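You operate a simulated robot arm through the tools that you are given. There is no shell and no other tool.

You run a simulated two-armed robot. Do the job below in one go: nothing can be reset, and whatever is moved stays where it is left.

TASK
Pick up the carton from the top of the tall white box with one hand, pass it to the other hand and put it on the lower shelf of the short table. Set down upright: carton.

It is judged by the outcome, as a careful person would: the job done as asked, and still so three seconds after it is handed in. It fails if anything else is knocked over, pushed out of place, dropped, spilled or broken.

THE ROBOT
Two 6-joint arms with two-finger parallel grippers on one trunk, on a base that moves. Base frame: it is fixed to the floor where the robot stands at the start and does not move with it; the origin is under the middle of the robot, x ahead of it, y to its left, z up. Units: cm, rad, N and s.
The left shoulder is at the start at [-10.7, 17.7, 71], the right one opposite. With the tool pointing down near the work surface each hand reaches from about 10 to 72 cm from the robot's upright axis, wherever it stands, measured 20 degrees to its own side. Places, roughly: lower shelf of the short table [300, 80, 30]. Payload 1.57 kg a hand.
The tool frame of a hand sits at the grasp point between the pads (the TCP): z along the fingers, y along the line on which they close. The tips reach 3 cm beyond it. Largest opening 8 cm; finger width 1.7, thickness 1.2; the body of the gripper, 4 by 8.2 cm, starts 8 cm behind the TCP.
Orientation is told as [roll, pitch, yaw] about the base's x, y, z axes, in that order, counted from this pose: with the fingers straight down and closing along the base's y, the tool's x points along the base's -x, its y along +y and its z along -z.

THE INTERFACE
- The arms move only by the tool apply_moves. It takes "left_deltas", "right_deltas" or both (then of equal length, played together; a hand with none holds still); each is a list of rows, each a list of 7 numbers: the opening in per cent of the stroke, from 0 (shut) to 100 (fully open), then the shift along the tool's x, y, z in cm, then the turn, a rotation vector about the tool's x, y, z in rad. In form: [[jaw, dx, dy, dz, wx, wy, wz], ...]. A call has 1 to 20 rows; each row is the pose to reach, as a shift and turn from the pose commanded when the call began, along the tool's axes at that moment. A row lasts 0.2 s, in which the tool goes at most 5 cm and 0.15 rad; a call with a longer step from one row to the next is refused whole, and so is a gripper value outside its range. A pose out of reach is approached as far as the arm can. The call stops where the force on the tool passes 40 N (or 10 N more than at its start, if that is more) or the arm is blocked; 0.2 s more then pass. Each finger travels about 7.2 cm/s and halts on what it meets, pressing with about 27 N; the grip force reading is that of the motor and also rises with nothing between the fingers. The clock runs only during rows and for 0.2 s after the last one: add rows that repeat a pose to give the fingers time. It gives the time, the measured TCP pose, the force on the tool (base axes), the opening and the grip force at its end, in the units of the frame above (readings bear some noise), with the torque about the TCP (base axes, N m) and any sound that the robot's microphone picked up.
- Cameras (640 x 400 px; columns grow to the right, rows downward): "scene" is now at [4.13, -0.38, 142.24]; the picture's right is [-0.08, -1.00, 0.00], its down [-0.80, 0.06, -0.59] and it looks along [0.59, -0.05, -0.81] (base axes); focal length 262 px, centre (320, 200). "left" rides on the left gripper at [7.2, 0.7, -12.2] in its tool frame; the picture's right is [-0.09, 1.00, 0.00], its down [-0.84, -0.08, -0.54] and it looks along [-0.54, -0.05, 0.84] (tool axes); focal length 238 px, centre (320, 200). "right" rides on the right gripper at [7.2, -0.7, -12.2] in its tool frame; the picture's right is [0.09, 1.00, 0.00], its down [-0.84, 0.08, -0.54] and it looks along [-0.54, 0.05, 0.84] (tool axes); focal length 238 px, centre (320, 200). There is no depth. A picture from a camera that has moved, and an enlarged one, comes with that camera's place and axes in the base frame and with its lens.
- capture(camera): a new picture of that camera. It takes no simulated time.
- slide_trunk(by): moves the trunk up (or, below 0, down) by that many cm; the arms and the scene camera ride with it, the base frame stays. It gives what a move gives, with no picture.
- roll_base(legs): drives the robot by 1 to 6 legs, each [ahead, left, turn to the left] in cm, cm and rad, along the robot's own axes; the way and the turn of a leg run together, so that a leg with both is an arc; at most 150 cm and 3.142 rad a leg. The arms and the cameras ride along, it lands a little off, and it stops where it bumps. It gives what a move gives.
- head_to(pan, tilt): turns the head with the scene camera to pan (to the left, within 2.496 rad either way) and tilt (down, from -0.506 to 1.204), counted from straight ahead of the robot (the tilt from the chest, where the trunk bows). It gives what a move gives.
- zoom(camera, box): a new picture of the part [left, top, right, bottom] of that camera's present view, enlarged. It takes no simulated time.
- hand_in(): hands the job in; it is judged then, once.

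Nothing tells you exact positions but the pictures and the camera data. Unless the task says otherwise, let go and move clear before handing in.

The tools are called after "Emit:" as a command line: name --argument value ..., lists and objects as JSON in quotes. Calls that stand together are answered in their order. apply_moves: Moves the arms, as the interface text tells. Its arguments: {"type":"object","properties":{"left_deltas":{"type":"array","items":{"type":"array","items":{"type":"number"}}},"right_deltas":{"type":"array","items":{"type":"array","items":{"type":"number"}}}},"required":[]} The other tools are called the same way: slide_trunk (by) moves the trunk up or down; roll_base (legs) drives the base; head_to (pan, tilt) turns the head that bears the scene camera; capture (camera) takes a picture; zoom (camera, box) takes an enlarged picture of a part of a camera's view; hand_in () hands the job in.

At the start:

```text
clock: 0.0
left_tcp_pos: [42.91, 10.55, 84.21]
left_ee_rot: [0.0, 0.001, 0.001]
left_force: [-0.5, 0.5, -0.9]
left_wrist_torque: [0.0, -0.03, 0.02]
left_opening: 8.0
left_grasp_force: 0.0
right_tcp_pos: [35.61, -21.2, 90.86]
right_ee_rot: [0.0, 0.0, 0.0]
right_force: [0.6, -0.2, -0.4]
right_wrist_torque: [-0.01, 0.01, -0.03]
right_opening: 7.99
right_grasp_force: 0.1
trunk travel left (down, up): [-15.0, 17.8]
robot x, y, heading: [-0.46, -0.11, -0.003]
head pan, tilt (commanded): [-0.079, 0.937]
```

scene: 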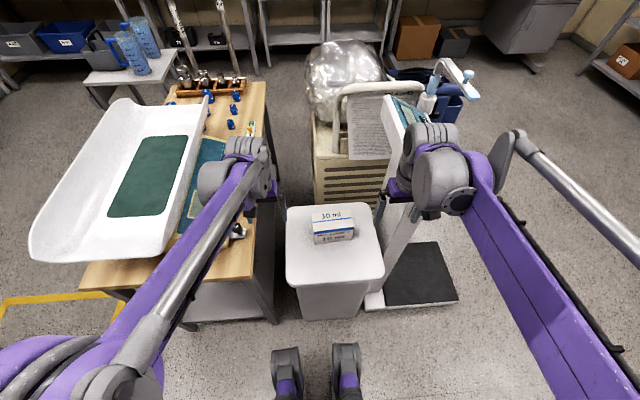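
right: 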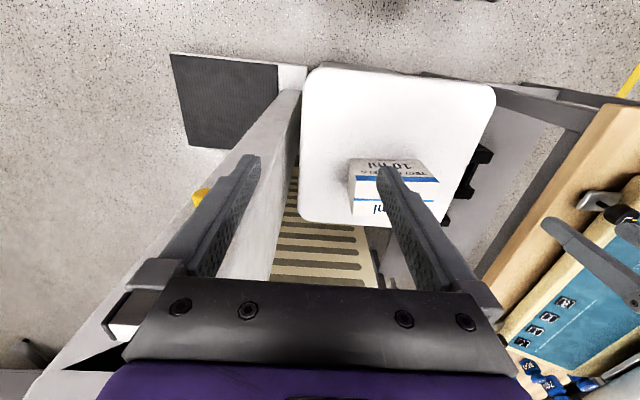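
left: 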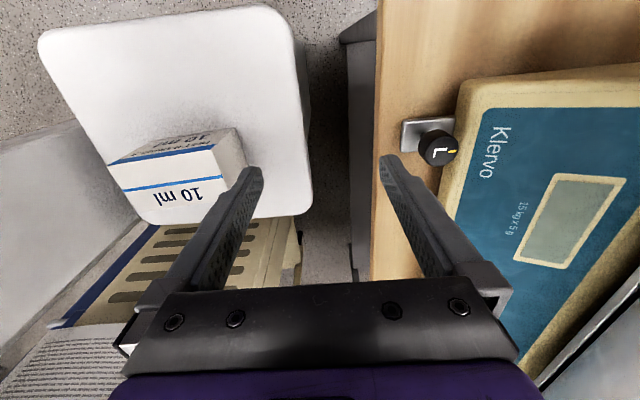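

The carton ("10 ml") sits on the white box, at roughly [46, -8, 70]. The left hand is over the table with the scale and the right hand is over the box side. I'll zoom in on the carton and look towards the short table before moving anything.

Emit:
zoom --camera "scene" --box '[260, 180, 420, 330]'

Emit:
zoom --camera "right" --box '[280, 50, 520, 250]'

Emit:
zoom --camera "left" --box '[20, 0, 320, 240]'

```text
2.67 times, centred on (340, 255) of scene
camera zoom: at [4.13, -0.38, 142.24], right [-0.08, -1.0, 0.0], down [-0.8, 0.06, -0.59], along [0.59, -0.05, -0.81], focal length 698 px, centre (267, 53)
```

zoom: 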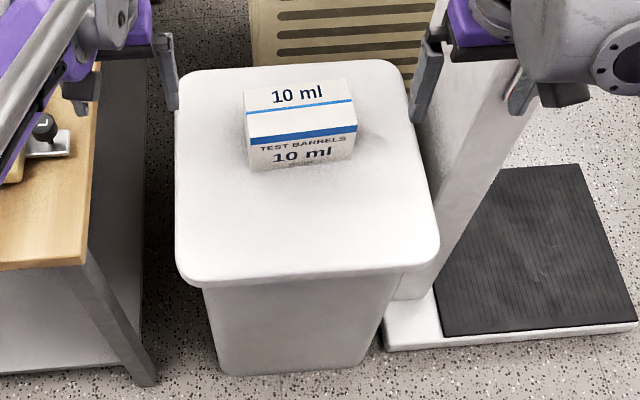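

```text
2.00 times, centred on (400, 150) of right
camera zoom: at [28.4, -21.83, 103.04], right [-0.09, 1.0, 0.0], down [0.84, 0.08, 0.54], along [0.54, 0.05, -0.84], focal length 477 px, centre (160, 300)
```

zoom: 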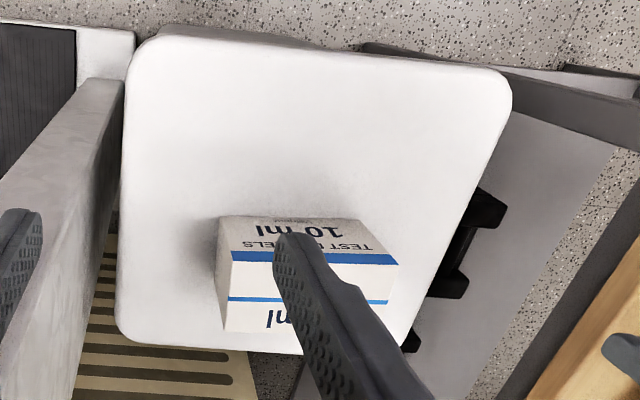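

```text
1.67 times, centred on (170, 120) of left
camera zoom: at [35.62, 11.3, 96.24], right [0.09, 1.0, 0.0], down [0.84, -0.08, 0.54], along [0.54, -0.05, -0.84], focal length 397 px, centre (570, 333)
```

zoom: 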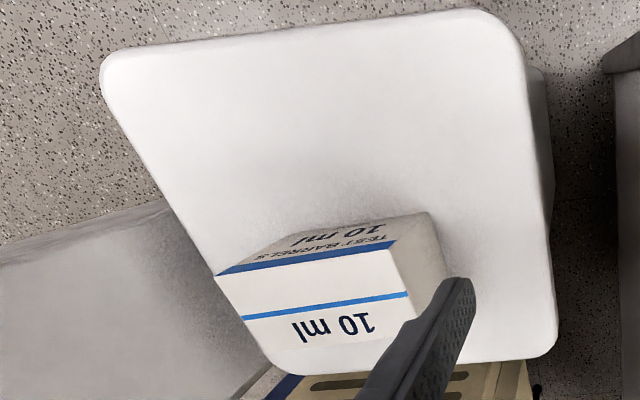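

The carton measures about 13 x 8 x 7 cm, with its top near z = 69. Next I look at the short table.

Emit:
head_to --pan 0.26 --tilt 0.35

Emit:
capture --camera "scene"

Emit:
zoom --camera "scene" --box '[200, 100, 440, 250]'

```text
clock: 1.0
left_tcp_pos: [42.83, 10.6, 84.06]
left_ee_rot: [-0.001, -0.001, 0.0]
left_force: [-0.2, -0.6, 0.6]
left_wrist_torque: [0.02, -0.01, 0.0]
left_opening: 7.99
left_grasp_force: 0.1
right_tcp_pos: [35.72, -21.01, 90.87]
right_ee_rot: [0.0, 0.0, -0.001]
right_force: [-0.3, 0.3, 0.4]
right_wrist_torque: [0.0, -0.01, 0.0]
right_opening: 8.0
right_grasp_force: 0.1
trunk travel left (down, up): [-15.0, 17.8]
robot x, y, heading: [-0.14, -0.07, -0.002]
head pan, tilt (commanded): [0.26, 0.351]
```

```text
taken
camera scene: at [5.81, 2.59, 147.26], right [0.26, -0.97, 0.0], down [-0.33, -0.09, -0.94], along [0.91, 0.24, -0.34], focal length 262 px, centre (320, 200)
```

scene: 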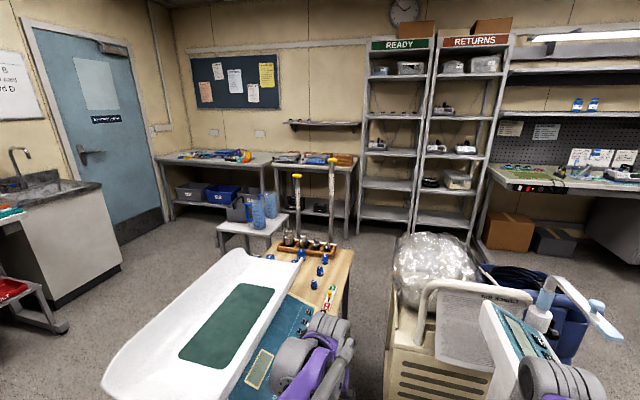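

```text
2.67 times, centred on (320, 175) of scene
camera zoom: at [5.81, 2.59, 147.26], right [0.26, -0.97, 0.0], down [-0.33, -0.09, -0.94], along [0.91, 0.24, -0.34], focal length 698 px, centre (320, 267)
```

zoom: 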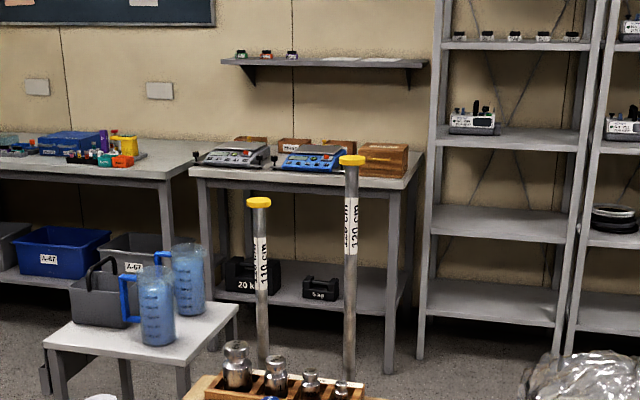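

The short table is the one with the scales on top and the 20 kg and 5 kg weights on its lower shelf. I'll look around to plan a driving route.

Emit:
head_to --pan 1.2 --tilt 0.6

Emit:
capture --camera "scene"

Emit:
head_to --pan -1.2 --tilt 0.6

Emit:
capture --camera "scene"

Emit:
head_to --pan -0.3 --tilt 0.6

Emit:
capture --camera "scene"

Emit:
head_to --pan 0.5 --tilt 0.8

Emit:
capture --camera "scene"

```text
clock: 2.2
left_tcp_pos: [42.96, 10.6, 84.01]
left_ee_rot: [0.001, 0.0, 0.001]
left_force: [-0.4, -0.5, -0.7]
left_wrist_torque: [0.01, 0.0, 0.02]
left_opening: 7.98
left_grasp_force: 0.0
right_tcp_pos: [35.56, -21.06, 90.89]
right_ee_rot: [0.0, -0.001, 0.0]
right_force: [-1.1, 0.8, -0.1]
right_wrist_torque: [-0.02, 0.0, -0.01]
right_opening: 8.0
right_grasp_force: 0.0
trunk travel left (down, up): [-15.0, 17.8]
robot x, y, heading: [0.31, 0.01, -0.002]
head pan, tilt (commanded): [1.201, 0.6]
```

```text
taken
camera scene: at [0.01, 8.44, 144.99], right [0.93, -0.36, 0.0], down [-0.2, -0.53, -0.83], along [0.3, 0.77, -0.56], focal length 262 px, centre (320, 200)
```

scene: 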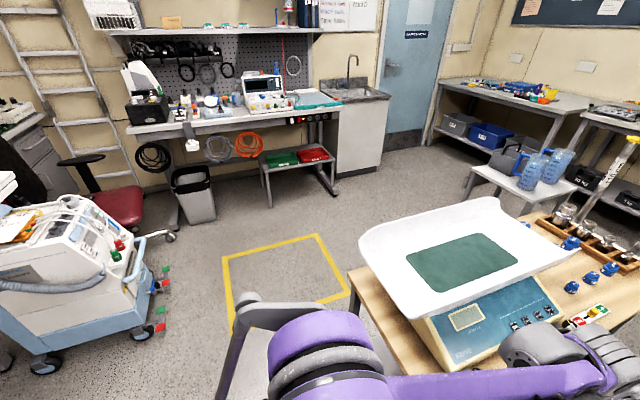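

```text
clock: 4.4
left_tcp_pos: [42.87, 10.54, 84.11]
left_ee_rot: [0.001, 0.0, 0.0]
left_force: [-0.1, 0.2, 0.5]
left_wrist_torque: [0.0, -0.05, 0.0]
left_opening: 8.01
left_grasp_force: 0.0
right_tcp_pos: [35.62, -21.1, 90.8]
right_ee_rot: [-0.001, 0.002, -0.001]
right_force: [0.1, -0.9, 0.2]
right_wrist_torque: [-0.01, -0.02, 0.03]
right_opening: 8.01
right_grasp_force: 0.1
trunk travel left (down, up): [-15.0, 17.8]
robot x, y, heading: [0.23, -0.0, -0.002]
head pan, tilt (commanded): [-1.201, 0.6]
```

```text
taken
camera scene: at [0.01, -8.04, 144.99], right [-0.93, -0.36, 0.0], down [-0.2, 0.53, -0.83], along [0.3, -0.77, -0.56], focal length 262 px, centre (320, 200)
```

scene: 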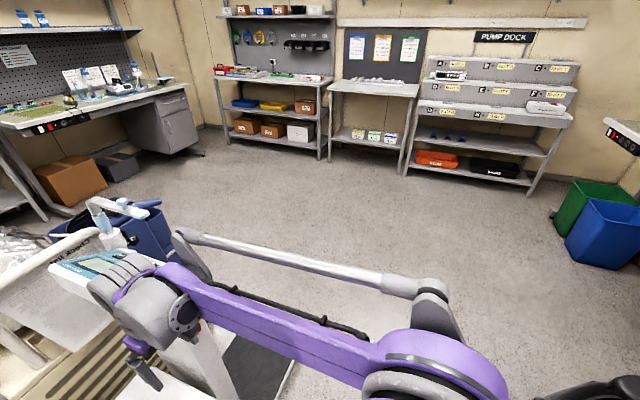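

```text
clock: 5.6
left_tcp_pos: [42.95, 10.43, 84.13]
left_ee_rot: [0.0, 0.001, 0.0]
left_force: [-0.7, -1.6, 0.3]
left_wrist_torque: [-0.01, -0.03, 0.04]
left_opening: 7.98
left_grasp_force: 0.1
right_tcp_pos: [35.58, -21.13, 90.93]
right_ee_rot: [0.0, -0.002, 0.001]
right_force: [0.2, -0.1, -0.1]
right_wrist_torque: [-0.05, -0.02, -0.01]
right_opening: 8.0
right_grasp_force: 0.0
trunk travel left (down, up): [-15.0, 17.8]
robot x, y, heading: [-0.11, -0.1, -0.002]
head pan, tilt (commanded): [-0.3, 0.6]
```

```text
taken
camera scene: at [5.25, -2.42, 144.99], right [-0.3, -0.96, 0.0], down [-0.54, 0.17, -0.83], along [0.79, -0.24, -0.56], focal length 262 px, centre (320, 200)
```

scene: 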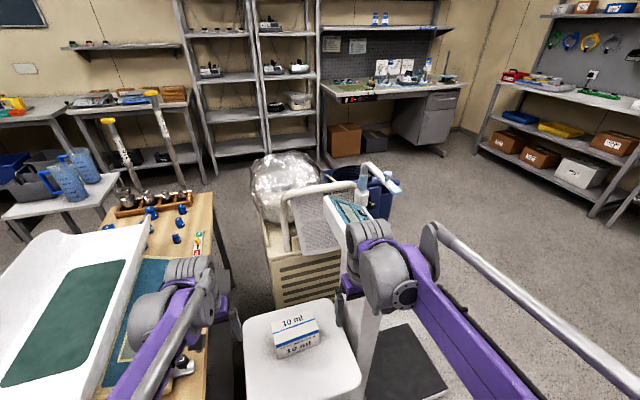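

```text
clock: 6.8
left_tcp_pos: [42.87, 10.49, 84.23]
left_ee_rot: [-0.002, 0.0, 0.001]
left_force: [0.2, -0.9, 0.6]
left_wrist_torque: [-0.01, 0.0, -0.02]
left_opening: 8.0
left_grasp_force: 0.1
right_tcp_pos: [35.56, -21.13, 90.88]
right_ee_rot: [0.001, 0.0, 0.001]
right_force: [0.7, -0.4, -0.1]
right_wrist_torque: [-0.03, 0.0, 0.0]
right_opening: 7.99
right_grasp_force: 0.1
trunk travel left (down, up): [-15.0, 17.8]
robot x, y, heading: [-0.12, -0.12, 0.001]
head pan, tilt (commanded): [0.499, 0.799]
```

```text
taken
camera scene: at [3.89, 4.06, 143.31], right [0.48, -0.88, 0.0], down [-0.63, -0.34, -0.7], along [0.61, 0.33, -0.72], focal length 262 px, centre (320, 200)
```

scene: 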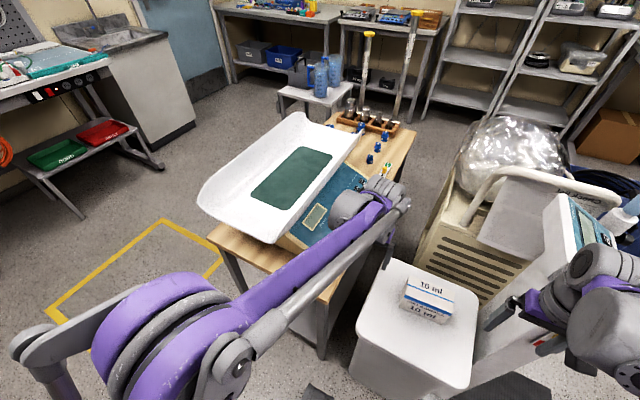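

Open floor lies on both sides. First I'll measure the carton precisely with tight zooms.

Emit:
zoom --camera "scene" --box '[390, 265, 470, 335]'

Emit:
zoom --camera "left" --box '[90, 110, 270, 230]'

Emit:
zoom --camera "right" --box '[330, 140, 460, 230]'

```text
5.71 times, centred on (430, 300) of scene
camera zoom: at [3.89, 4.06, 143.31], right [0.48, -0.88, 0.0], down [-0.63, -0.34, -0.7], along [0.61, 0.33, -0.72], focal length 1495 px, centre (-309, -371)
```

zoom: 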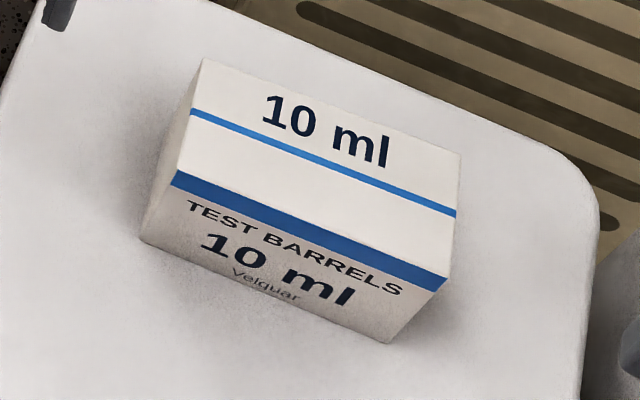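

```text
3.33 times, centred on (180, 170) of left
camera zoom: at [35.61, 11.3, 96.24], right [0.09, 1.0, 0.0], down [0.84, -0.08, 0.54], along [0.54, -0.05, -0.84], focal length 794 px, centre (787, 300)
```

zoom: 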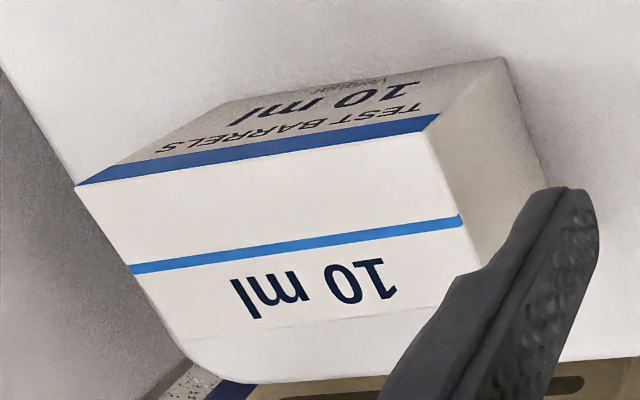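

```text
4.44 times, centred on (395, 185) of right
camera zoom: at [28.4, -21.83, 103.04], right [-0.09, 1.0, 0.0], down [0.84, 0.08, 0.54], along [0.54, 0.05, -0.84], focal length 1059 px, centre (-13, 267)
```

zoom: 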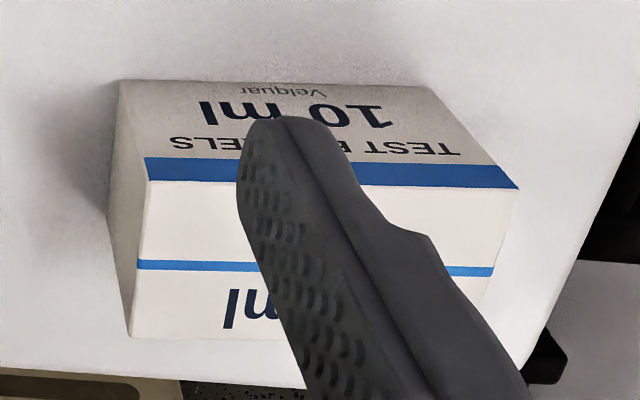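

The carton is about 13 (along y) x 6.8 (along x) x 8.7 cm high. Its centre is near [48.2, -7.9] with a yaw of about +0.085, and the box top is at z of about 61.6. The scale column is close by on the right, so I check its position.

Emit:
head_to --pan -0.45 --tilt 0.95

Emit:
capture --camera "scene"

Emit:
zoom --camera "scene" --box '[200, 60, 400, 260]'

Emit:
capture --camera "left"

```text
clock: 8.0
left_tcp_pos: [42.95, 10.52, 84.12]
left_ee_rot: [0.0, 0.0, 0.001]
left_force: [-0.2, 0.3, -0.3]
left_wrist_torque: [0.0, -0.02, 0.0]
left_opening: 7.97
left_grasp_force: 0.0
right_tcp_pos: [35.56, -21.21, 90.91]
right_ee_rot: [0.002, -0.001, 0.0]
right_force: [-0.1, -0.4, 0.7]
right_wrist_torque: [0.02, 0.01, 0.02]
right_opening: 7.98
right_grasp_force: 0.1
trunk travel left (down, up): [-15.0, 17.8]
robot x, y, heading: [-0.31, -0.4, -0.0]
head pan, tilt (commanded): [-0.45, 0.949]
```

```text
taken
camera scene: at [3.36, -2.96, 142.15], right [-0.43, -0.9, 0.0], down [-0.73, 0.35, -0.58], along [0.52, -0.25, -0.81], focal length 262 px, centre (320, 200)
```

scene: 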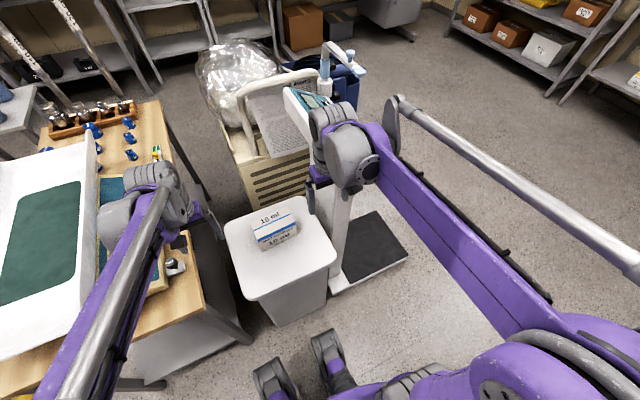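

```text
2.00 times, centred on (300, 160) of scene
camera zoom: at [3.36, -2.96, 142.15], right [-0.43, -0.9, 0.0], down [-0.73, 0.35, -0.58], along [0.52, -0.25, -0.81], focal length 523 px, centre (360, 280)
```

zoom: 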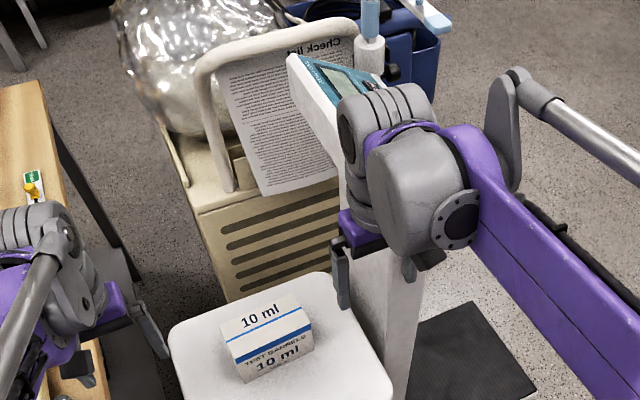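

```text
taken
camera left: at [35.62, 11.3, 96.24], right [0.09, 1.0, 0.0], down [0.84, -0.08, 0.54], along [0.54, -0.05, -0.84], focal length 238 px, centre (320, 200)
```

left: 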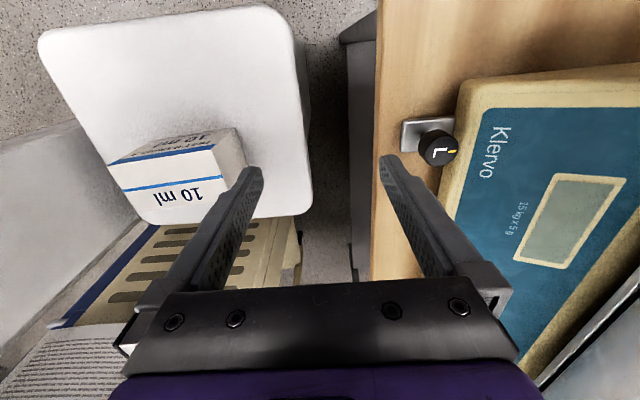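

Emit:
zoom --camera "right" --box '[90, 40, 330, 290]'

Emit:
zoom --camera "scene" --box '[260, 70, 380, 310]'

```text
1.60 times, centred on (210, 165) of right
camera zoom: at [28.4, -21.83, 103.04], right [-0.09, 1.0, 0.0], down [0.84, 0.08, 0.54], along [0.54, 0.05, -0.84], focal length 381 px, centre (496, 256)
```

zoom: 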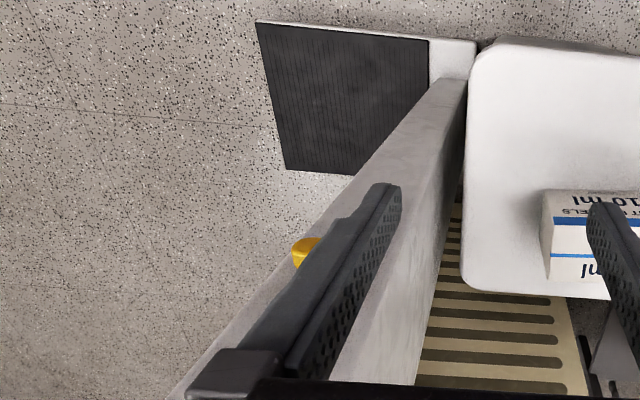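

```text
1.67 times, centred on (320, 190) of scene
camera zoom: at [3.36, -2.96, 142.15], right [-0.43, -0.9, 0.0], down [-0.73, 0.35, -0.58], along [0.52, -0.25, -0.81], focal length 436 px, centre (320, 217)
```

zoom: 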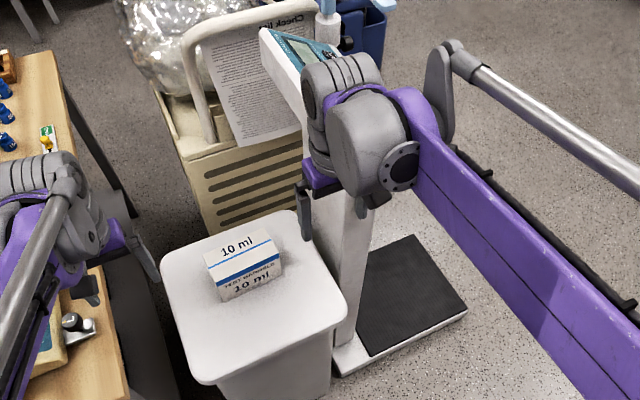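

The scale column sits at about x 42–65, y −34 to −28, so it stays clear of a right-hand approach from above. I turn the right hand so its fingers close along x and bring it over the right part of the carton.

Emit:
apply_moves --right_deltas '[[100, -1.08, 0.79, 0.9, 0, 0, -0.138], [100, -2.15, 1.58, 1.8, 0, 0, -0.276], [100, -3.23, 2.38, 2.7, 0, 0, -0.414], [100, -4.3, 3.17, 3.6, 0, 0, -0.552], [100, -5.38, 3.96, 4.5, 0, 0, -0.69], [100, -6.45, 4.75, 5.4, 0, 0, -0.828], [100, -7.53, 5.54, 6.3, 0, 0, -0.966], [100, -8.6, 6.33, 7.2, 0, 0, -1.104], [100, -9.68, 7.13, 8.1, 0, 0, -1.242], [100, -10.75, 7.92, 9.0, 0, 0, -1.38], [100, -11.83, 8.71, 9.9, 0, 0, -1.518], [100, -12.9, 9.5, 10.9, 0, 0, -1.656], [100, -12.9, 9.5, 10.9, 0, 0, -1.656]]'

Emit:
capture --camera "right"

Emit:
head_to --pan -0.15 --tilt 0.95

Emit:
capture --camera "scene"

Emit:
capture --camera "left"

```text
clock: 8.9
left_tcp_pos: [42.9, 10.57, 84.09]
left_ee_rot: [0.0, 0.001, 0.0]
left_force: [0.1, 0.4, 0.0]
left_wrist_torque: [0.02, 0.0, 0.0]
left_opening: 8.01
left_grasp_force: 0.0
right_tcp_pos: [38.98, -18.66, 87.85]
right_ee_rot: [0.001, 0.008, 0.464]
right_force: [-0.5, 0.9, 0.8]
right_wrist_torque: [-0.05, -0.01, -0.03]
right_opening: 8.0
right_grasp_force: 0.1
trunk travel left (down, up): [-15.0, 17.8]
robot x, y, heading: [-0.34, -0.02, -0.004]
head pan, tilt (commanded): [-0.45, 0.949]
stopped in row 4 (right hand): the force on the tool passed its limit at 46 N (the readings are from after the stop); the commanded pose is now the measured one
```

```text
taken
camera right: at [32.83, -22.39, 100.02], right [-0.53, 0.85, 0.0], down [0.72, 0.45, 0.54], along [0.46, 0.28, -0.84], focal length 238 px, centre (320, 200)
```

right: 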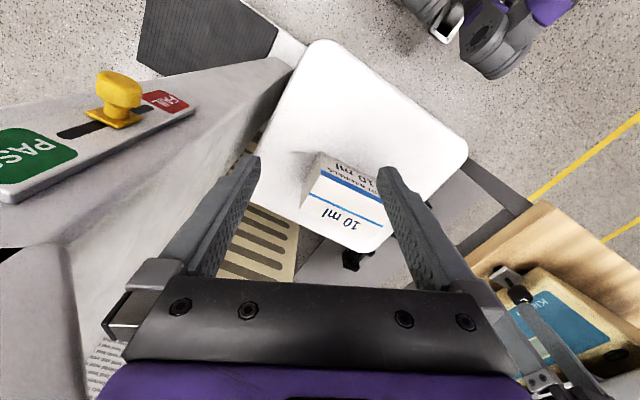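

```text
clock: 9.7
left_tcp_pos: [42.93, 10.53, 84.15]
left_ee_rot: [0.001, -0.001, -0.001]
left_force: [0.2, -0.6, -0.2]
left_wrist_torque: [0.0, 0.02, 0.03]
left_opening: 8.0
left_grasp_force: 0.0
right_tcp_pos: [39.0, -18.65, 87.86]
right_ee_rot: [0.0, 0.006, 0.462]
right_force: [-0.2, 3.0, -2.8]
right_wrist_torque: [-0.26, 0.1, 0.08]
right_opening: 8.0
right_grasp_force: 0.1
trunk travel left (down, up): [-15.0, 17.8]
robot x, y, heading: [0.16, -0.04, 0.001]
head pan, tilt (commanded): [-0.15, 0.949]
```

```text
taken
camera scene: at [4.02, -0.86, 142.15], right [-0.15, -0.99, 0.0], down [-0.8, 0.12, -0.58], along [0.58, -0.09, -0.81], focal length 262 px, centre (320, 200)
```

scene: 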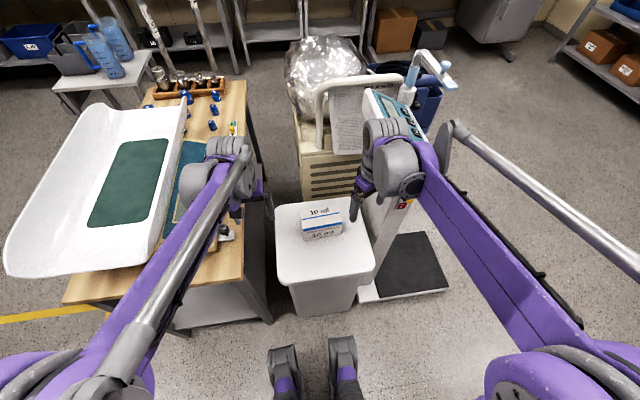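

```text
taken
camera left: at [35.65, 11.3, 96.23], right [0.09, 1.0, 0.0], down [0.84, -0.08, 0.54], along [0.54, -0.05, -0.84], focal length 238 px, centre (320, 200)
```

left: 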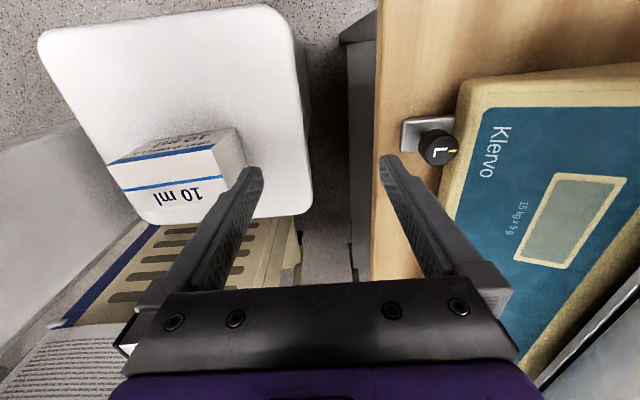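

The right hand touched something on its right, probably the scale's display head. I'll back away gently to the left and up, then look again.

Emit:
apply_moves --right_deltas '[[100, 0.5, 1.3, 0, 0, 0, 0], [100, 1.34, 4.0, 0, 0, 0, 0], [100, 1.8, 5.5, -1.5, 0, 0, 0], [100, 1.8, 5.5, -3, 0, 0, 0]]'

Emit:
capture --camera "right"

Emit:
zoom --camera "scene" --box '[320, 60, 480, 310]'

```text
clock: 10.7
left_tcp_pos: [42.98, 10.52, 84.08]
left_ee_rot: [0.0, 0.001, -0.001]
left_force: [0.3, -0.7, 0.8]
left_wrist_torque: [0.02, 0.0, -0.01]
left_opening: 7.98
left_grasp_force: 0.0
right_tcp_pos: [34.75, -14.41, 90.86]
right_ee_rot: [0.0, 0.007, 0.463]
right_force: [0.0, -0.2, 0.4]
right_wrist_torque: [-0.01, 0.0, -0.01]
right_opening: 7.99
right_grasp_force: 0.1
trunk travel left (down, up): [-15.0, 17.8]
robot x, y, heading: [-0.2, 0.41, -0.003]
head pan, tilt (commanded): [-0.15, 0.949]
```

```text
taken
camera right: at [28.73, -18.24, 103.03], right [-0.53, 0.85, 0.0], down [0.72, 0.45, 0.54], along [0.46, 0.28, -0.84], focal length 238 px, centre (320, 200)
```

right: 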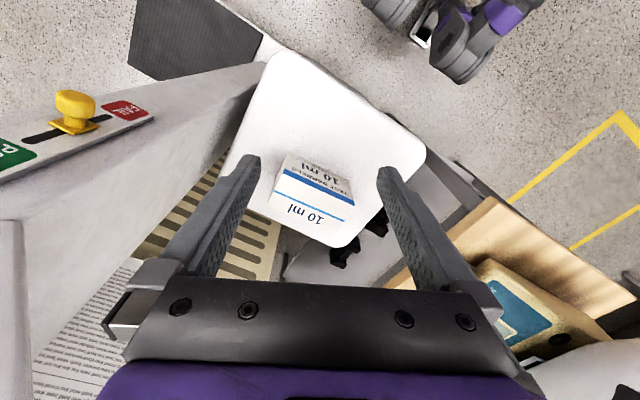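

```text
1.60 times, centred on (400, 185) of scene
camera zoom: at [4.0, -0.89, 142.15], right [-0.15, -0.99, 0.0], down [-0.8, 0.12, -0.58], along [0.58, -0.09, -0.81], focal length 419 px, centre (192, 224)
```

zoom: 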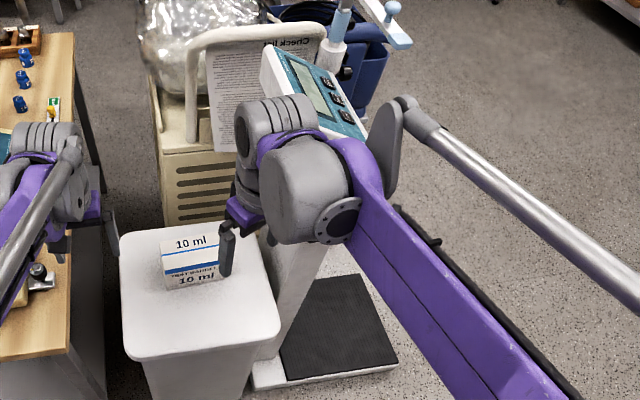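

The console head occupies z > 94.5, x > 41.5 and y < −26, and neither it nor the yellow lever appears to have moved. I lift the left hand out of the way and bring the right hand over the carton along a path further left.

Emit:
apply_moves --left_deltas '[[100, 0, 0, -4, 0, 0, 0], [100, 2, 1, -8, 0, 0, 0], [100, 5, 3, -12, 0, 0, 0], [100, 8, 5, -15, 0, 0, 0], [100, 8, 5, -15, 0, 0, 0]]'

Emit:
apply_moves --right_deltas '[[100, -1.5, 2.0, 0, 0, 0, 0], [100, -3.13, 4.03, 0, 0, 0, 0], [100, -4.29, 3.19, 1.21, 0, 0, -0.133], [100, -5.46, 2.35, 2.42, 0, 0, -0.265], [100, -6.62, 1.5, 3.63, 0, 0, -0.398], [100, -7.78, 0.66, 4.84, 0, 0, -0.53], [100, -8.95, -0.18, 6.06, 0, 0, -0.663], [100, -10.11, -1.02, 7.27, 0, 0, -0.796], [100, -11.27, -1.86, 8.48, 0, 0, -0.928], [100, -12.43, -2.71, 9.69, 0, 0, -1.061], [100, -13.6, -3.55, 10.9, 0, 0, -1.193], [100, -13.6, -3.55, 10.9, 0, 0, -1.193]]'

Emit:
capture --camera "right"

Emit:
capture --camera "scene"

Emit:
capture --camera "left"

```text
refused: row 3 steps farther than a row can; nothing moved
```

```text
clock: 13.3
left_tcp_pos: [42.88, 10.45, 84.16]
left_ee_rot: [-0.001, 0.002, -0.001]
left_force: [1.3, 0.8, -0.9]
left_wrist_torque: [-0.01, 0.0, 0.0]
left_opening: 7.98
left_grasp_force: 0.1
right_tcp_pos: [48.51, -11.62, 79.83]
right_ee_rot: [0.005, 0.004, 1.658]
right_force: [0.0, -0.7, 0.6]
right_wrist_torque: [-0.03, -0.01, 0.01]
right_opening: 7.98
right_grasp_force: 0.2
trunk travel left (down, up): [-15.0, 17.8]
robot x, y, heading: [-0.3, -0.02, 0.002]
head pan, tilt (commanded): [-0.15, 0.949]
```

```text
taken
camera right: at [49.87, -18.69, 92.1], right [-0.98, -0.18, 0.01], down [-0.15, 0.83, 0.54], along [-0.1, 0.53, -0.84], focal length 238 px, centre (320, 200)
```

right: 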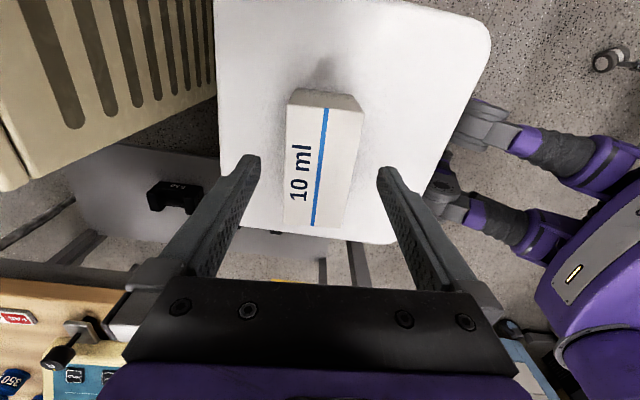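

```text
taken
camera scene: at [3.97, -0.89, 142.15], right [-0.15, -0.99, 0.0], down [-0.8, 0.12, -0.58], along [0.58, -0.09, -0.81], focal length 262 px, centre (320, 200)
```

scene: 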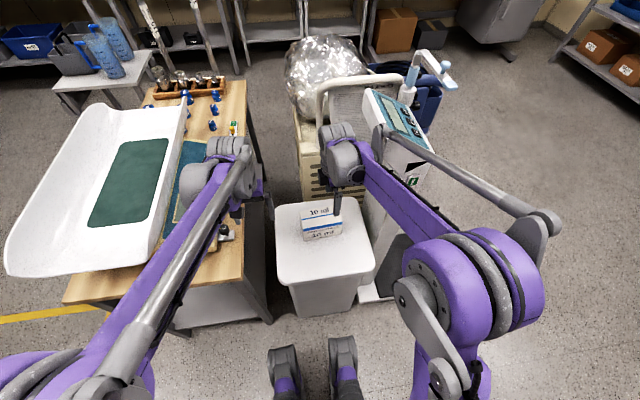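

```text
taken
camera left: at [35.62, 11.28, 96.24], right [0.09, 1.0, 0.0], down [0.84, -0.08, 0.54], along [0.54, -0.05, -0.84], focal length 238 px, centre (320, 200)
```

left: 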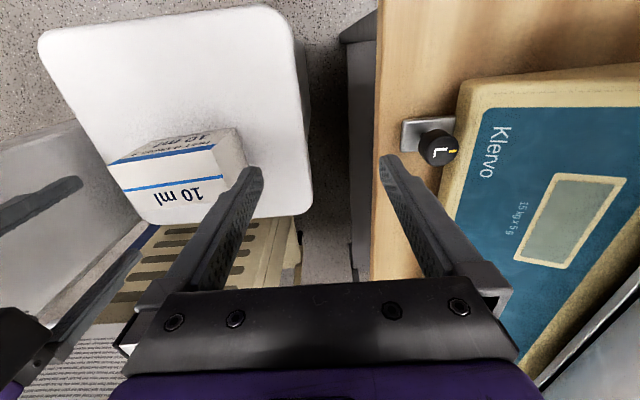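

The right hand is over the carton. I zoom to check the alignment before descending.

Emit:
zoom --camera "right" --box '[240, 70, 400, 240]'

Emit:
zoom --camera "scene" --box '[280, 160, 380, 270]'

```text
2.35 times, centred on (320, 155) of right
camera zoom: at [49.87, -18.69, 92.1], right [-0.98, -0.18, 0.01], down [-0.15, 0.83, 0.54], along [-0.1, 0.53, -0.84], focal length 561 px, centre (320, 306)
```

zoom: 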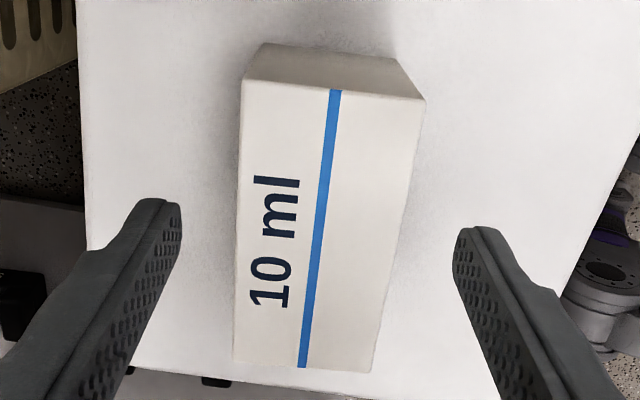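

```text
3.64 times, centred on (330, 215) of scene
camera zoom: at [3.97, -0.89, 142.15], right [-0.15, -0.99, 0.0], down [-0.8, 0.12, -0.58], along [0.58, -0.09, -0.81], focal length 951 px, centre (284, 146)
```

zoom: 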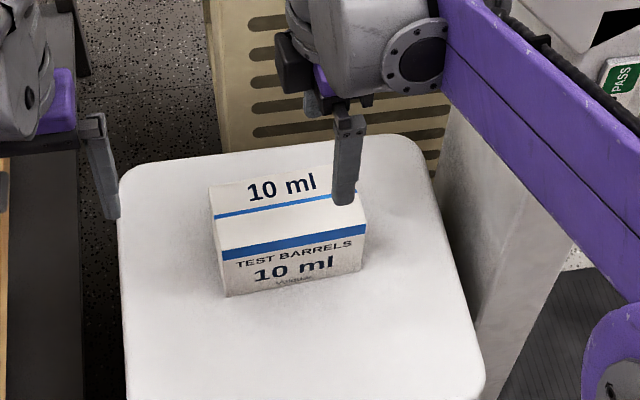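

Alignment checks out: carton centreline x is about 48.4 at y = −11.6, and the depth of 6.8 cm fits the 8 cm opening. I descend to grasp height.

Emit:
apply_moves --right_deltas '[[100, 0, 0, 2, 0, 0, 0], [100, 0, 0, 4, 0, 0, 0], [100, 0, 0, 6, 0, 0, 0], [100, 0, 0, 7.5, 0, 0, 0], [100, 0, 0, 9, 0, 0, 0], [100, 0, 0, 10.2, 0, 0, 0], [100, 0, 0, 11.4, 0, 0, 0], [100, 0, 0, 12.6, 0, 0, 0], [100, 0, 0, 12.6, 0, 0, 0]]'

Emit:
capture --camera "right"

Emit:
zoom --camera "scene" --box '[280, 160, 380, 270]'

Emit:
capture --camera "left"

```text
clock: 15.3
left_tcp_pos: [42.89, 10.53, 84.19]
left_ee_rot: [-0.001, -0.001, 0.0]
left_force: [-0.2, -0.9, 0.1]
left_wrist_torque: [-0.03, 0.0, 0.03]
left_opening: 8.01
left_grasp_force: 0.0
right_tcp_pos: [48.44, -11.59, 67.29]
right_ee_rot: [0.006, 0.003, 1.659]
right_force: [-0.4, 0.5, 0.0]
right_wrist_torque: [0.02, 0.03, 0.03]
right_opening: 8.02
right_grasp_force: 0.0
trunk travel left (down, up): [-15.0, 17.8]
robot x, y, heading: [0.31, -0.03, -0.003]
head pan, tilt (commanded): [-0.15, 0.949]
```

```text
taken
camera right: at [49.85, -18.75, 79.41], right [-0.98, -0.18, 0.01], down [-0.15, 0.83, 0.54], along [-0.1, 0.53, -0.84], focal length 238 px, centre (320, 200)
```

right: 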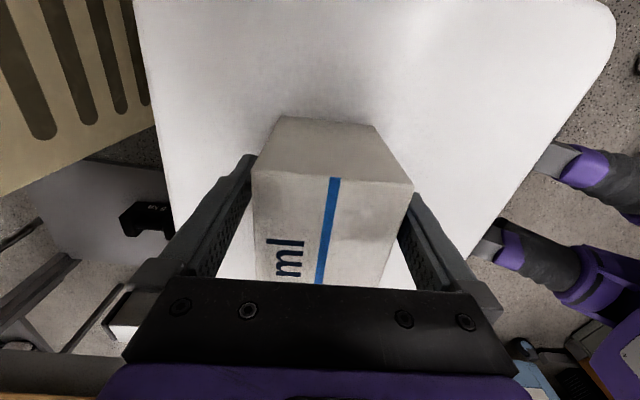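

```text
3.64 times, centred on (330, 215) of scene
camera zoom: at [3.99, -0.89, 142.15], right [-0.15, -0.99, 0.0], down [-0.8, 0.12, -0.58], along [0.58, -0.09, -0.81], focal length 951 px, centre (284, 146)
```

zoom: 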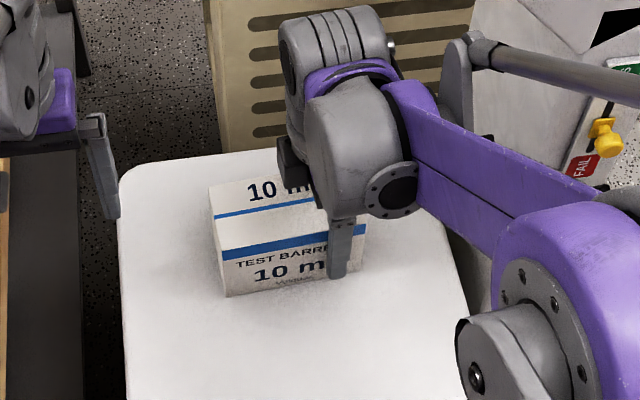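

```text
taken
camera left: at [35.63, 11.28, 96.24], right [0.09, 1.0, 0.0], down [0.84, -0.08, 0.54], along [0.54, -0.05, -0.84], focal length 238 px, centre (320, 200)
```

left: 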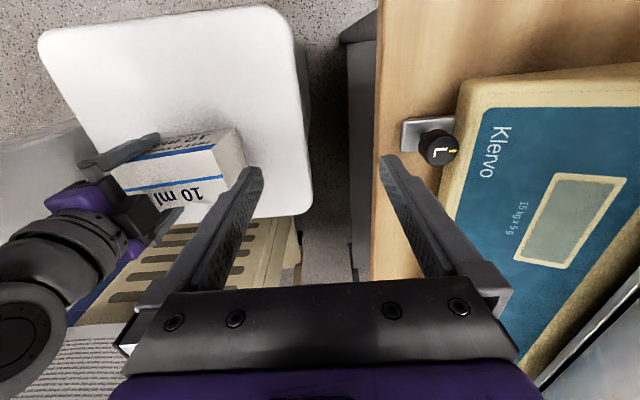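

The fingers straddle the carton, so I close the right hand.

Emit:
apply_moves --right_deltas '[[70, 0, 0, 0, 0, 0, 0], [0, 0, 0, 0, 0, 0, 0], [0, 0, 0, 0, 0, 0, 0], [0, 0, 0, 0, 0, 0, 0]]'

Emit:
capture --camera "right"

```text
clock: 16.3
left_tcp_pos: [42.9, 10.55, 84.13]
left_ee_rot: [-0.001, 0.0, 0.0]
left_force: [-0.7, -0.2, -0.3]
left_wrist_torque: [0.02, -0.02, -0.03]
left_opening: 7.98
left_grasp_force: 0.1
right_tcp_pos: [48.48, -11.54, 67.25]
right_ee_rot: [0.003, 0.003, 1.658]
right_force: [0.5, 0.4, -0.2]
right_wrist_torque: [-0.06, -0.04, -0.02]
right_opening: 6.76
right_grasp_force: 27.1
trunk travel left (down, up): [-15.0, 17.8]
robot x, y, heading: [0.42, 0.03, 0.003]
head pan, tilt (commanded): [-0.15, 0.949]
```

```text
taken
camera right: at [49.86, -18.74, 79.42], right [-0.98, -0.18, 0.01], down [-0.15, 0.83, 0.54], along [-0.1, 0.53, -0.84], focal length 238 px, centre (320, 200)
```

right: 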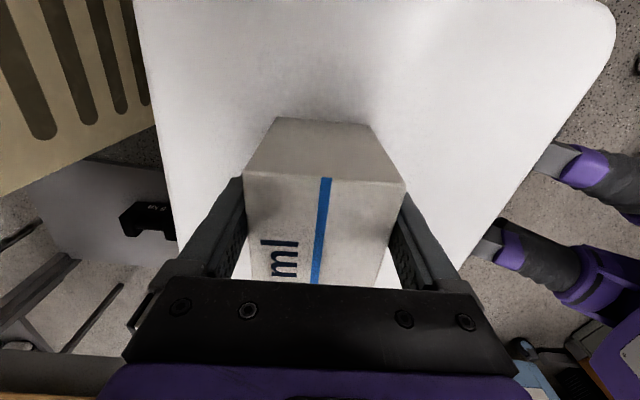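

The grip is firm at 6.76 cm. I lift a little, check the load, and move the left hand up and out of the way.

Emit:
apply_moves --right_deltas '[[0, 0, 0, -0.5, 0, 0, 0], [0, 0, 0, -1.5, 0, 0, 0], [0, 0, 0, -3, 0, 0, 0], [0, 0, 0, -5, 0, 0, 0], [0, 0, 0, -7, 0, 0, 0], [0, 0, 0, -7, 0, 0, 0]]' --left_deltas '[[100, 0, 0, -3, 0, 0, 0], [100, 1, 1, -6, 0, 0, 0], [100, 3, 2, -9, 0, 0, 0], [100, 5, 3, -12, 0, 0, 0], [100, 7, 4, -15, 0, 0, 0], [100, 8, 5, -16, 0, 0, 0]]'

Emit:
capture --camera "right"

Emit:
capture --camera "scene"

```text
clock: 17.7
left_tcp_pos: [34.97, 15.61, 100.13]
left_ee_rot: [0.0, 0.001, -0.001]
left_force: [0.6, 0.4, -0.7]
left_wrist_torque: [0.02, -0.01, -0.02]
left_opening: 7.98
left_grasp_force: 0.0
right_tcp_pos: [48.59, -11.77, 74.38]
right_ee_rot: [0.005, 0.004, 1.657]
right_force: [0.3, 0.7, -1.5]
right_wrist_torque: [-0.09, -0.02, -0.02]
right_opening: 6.78
right_grasp_force: 27.2
trunk travel left (down, up): [-15.0, 17.8]
robot x, y, heading: [0.16, 0.01, 0.002]
head pan, tilt (commanded): [-0.15, 0.949]
```

```text
taken
camera right: at [49.92, -18.83, 86.53], right [-0.98, -0.18, 0.01], down [-0.15, 0.83, 0.54], along [-0.1, 0.53, -0.84], focal length 238 px, centre (320, 200)
```

right: 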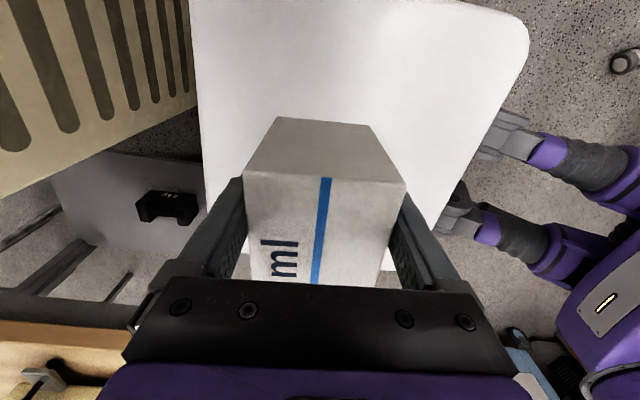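

```text
taken
camera scene: at [4.02, -0.89, 142.15], right [-0.15, -0.99, 0.0], down [-0.8, 0.12, -0.58], along [0.58, -0.09, -0.81], focal length 262 px, centre (320, 200)
```

scene: 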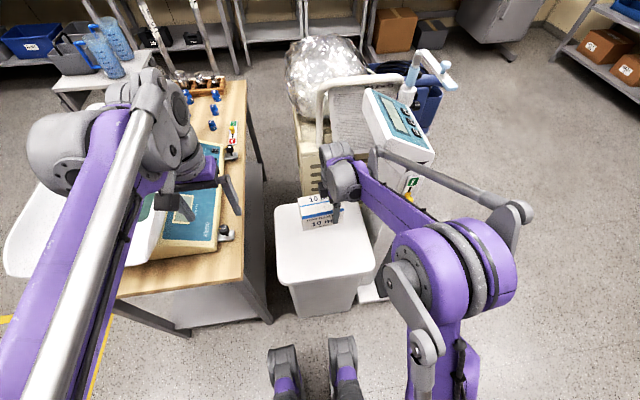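

The carton is held and weighs only about 150 g. I bring it back and up to a handover spot around [42, −8, 88], turned slightly so its free end faces the left hand.

Emit:
apply_moves --right_deltas '[[0, -0.87, 1.25, -2.72, 0, 0, -0.06], [0, -1.74, 2.5, -5.44, 0, 0, -0.12], [0, -2.61, 3.75, -8.16, 0, 0, -0.185], [0, -3.48, 5.0, -10.9, 0, 0, -0.25], [0, -4.35, 6.25, -13.6, 0, 0, -0.313], [0, -4.35, 6.25, -13.6, 0, 0, -0.313]]'

Emit:
capture --camera "scene"

Emit:
capture --camera "left"

Emit:
capture --camera "right"

```text
clock: 19.1
left_tcp_pos: [35.01, 15.62, 100.09]
left_ee_rot: [-0.001, 0.0, 0.001]
left_force: [0.5, 0.5, 0.0]
left_wrist_torque: [-0.02, -0.02, 0.01]
left_opening: 8.01
left_grasp_force: 0.0
right_tcp_pos: [42.13, -7.85, 87.88]
right_ee_rot: [0.008, 0.0, 1.97]
right_force: [0.3, -0.3, -2.3]
right_wrist_torque: [-0.07, -0.02, 0.0]
right_opening: 6.78
right_grasp_force: 26.5
trunk travel left (down, up): [-15.0, 17.8]
robot x, y, heading: [0.1, 0.05, 0.001]
head pan, tilt (commanded): [-0.15, 0.949]
```

```text
taken
camera scene: at [4.05, -0.9, 142.15], right [-0.15, -0.99, 0.0], down [-0.8, 0.12, -0.58], along [0.58, -0.09, -0.81], focal length 262 px, centre (320, 200)
```

scene: 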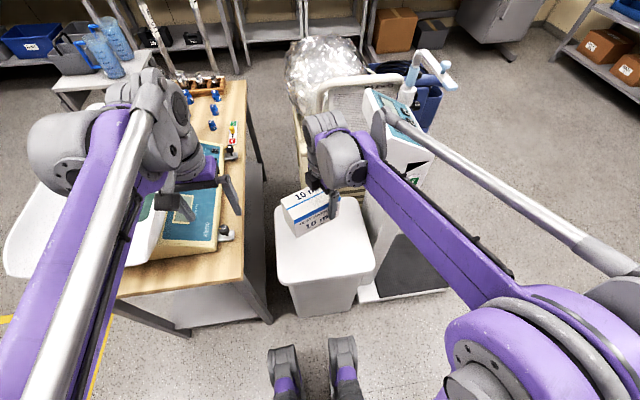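

```text
taken
camera left: at [27.71, 16.26, 112.19], right [0.09, 1.0, 0.0], down [0.84, -0.08, 0.54], along [0.54, -0.05, -0.84], focal length 238 px, centre (320, 200)
```

left: 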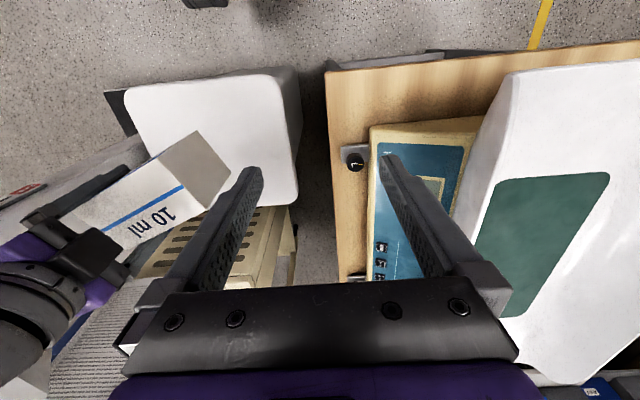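

```text
taken
camera right: at [45.55, -14.2, 100.04], right [-0.88, -0.47, 0.01], down [-0.39, 0.74, 0.54], along [-0.26, 0.47, -0.84], focal length 238 px, centre (320, 200)
```

right: 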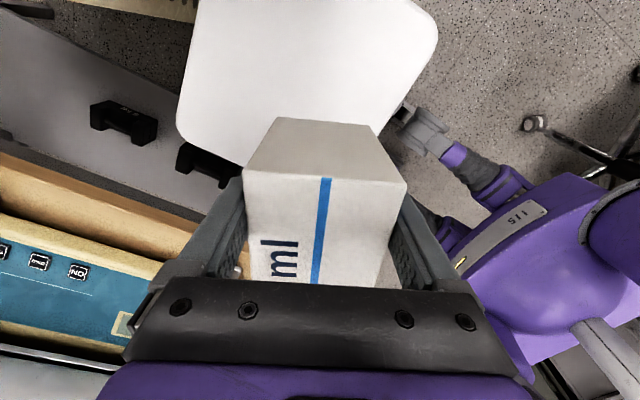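

The carton is steady at the handover spot. I now bring the left hand to a pre-grasp pose, tilted 45° and pointing at the carton's free end.

Emit:
apply_moves --left_deltas '[[100, -0.07, -0.82, 0.19, 0.0459, -0.0691, 0.1107], [100, -0.13, -1.63, 0.39, 0.0917, -0.1383, 0.2214], [100, -0.2, -2.45, 0.58, 0.1376, -0.2074, 0.3321], [100, -0.26, -3.27, 0.77, 0.1834, -0.2766, 0.4428], [100, -0.33, -4.09, 0.97, 0.2293, -0.3457, 0.5535], [100, -0.4, -4.9, 1.16, 0.2752, -0.4148, 0.6641], [100, -0.46, -5.72, 1.35, 0.321, -0.484, 0.7748], [100, -0.53, -6.54, 1.54, 0.3669, -0.5531, 0.8855], [100, -0.59, -7.35, 1.74, 0.4127, -0.6223, 0.9962], [100, -0.66, -8.17, 1.93, 0.4586, -0.6914, 1.1069], [100, -0.66, -8.17, 1.93, 0.4586, -0.6914, 1.1069]]'

Emit:
capture --camera "left"

Emit:
capture --camera "scene"

Emit:
capture --camera "right"

```text
clock: 21.5
left_tcp_pos: [35.57, 7.43, 98.07]
left_ee_rot: [-0.001, -0.787, -1.173]
left_force: [-0.6, -0.1, -0.2]
left_wrist_torque: [0.0, 0.03, 0.06]
left_opening: 8.0
left_grasp_force: 0.1
right_tcp_pos: [42.18, -7.81, 87.87]
right_ee_rot: [0.006, 0.002, 1.971]
right_force: [-0.2, 0.6, -2.2]
right_wrist_torque: [-0.06, -0.05, -0.02]
right_opening: 6.77
right_grasp_force: 27.4
trunk travel left (down, up): [-15.0, 17.8]
robot x, y, heading: [-0.38, 0.03, 0.0]
head pan, tilt (commanded): [-0.15, 0.949]
```

```text
taken
camera left: at [30.76, 20.38, 101.6], right [0.94, 0.33, 0.07], down [0.01, -0.22, 0.98], along [0.33, -0.92, -0.21], focal length 238 px, centre (320, 200)
```

left: 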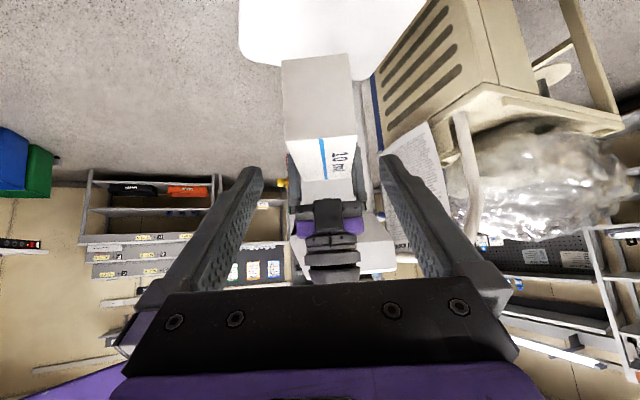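

```text
taken
camera scene: at [4.0, -0.9, 142.15], right [-0.15, -0.99, 0.0], down [-0.8, 0.12, -0.58], along [0.58, -0.09, -0.81], focal length 262 px, centre (320, 200)
```

scene: 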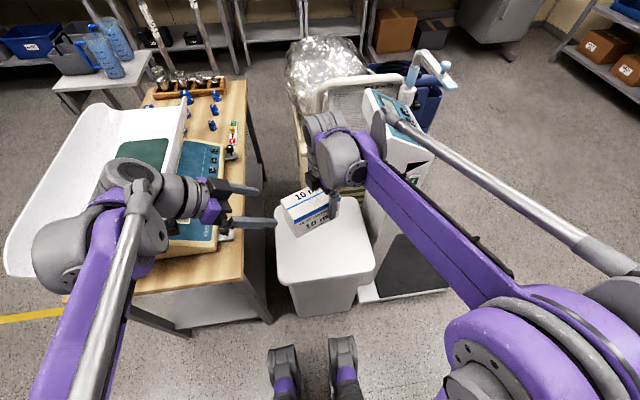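

```text
taken
camera right: at [45.53, -14.21, 100.03], right [-0.88, -0.47, 0.01], down [-0.39, 0.74, 0.54], along [-0.26, 0.48, -0.84], focal length 238 px, centre (320, 200)
```

right: 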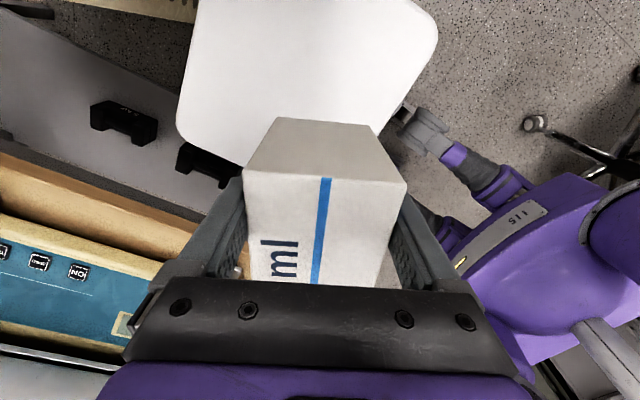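

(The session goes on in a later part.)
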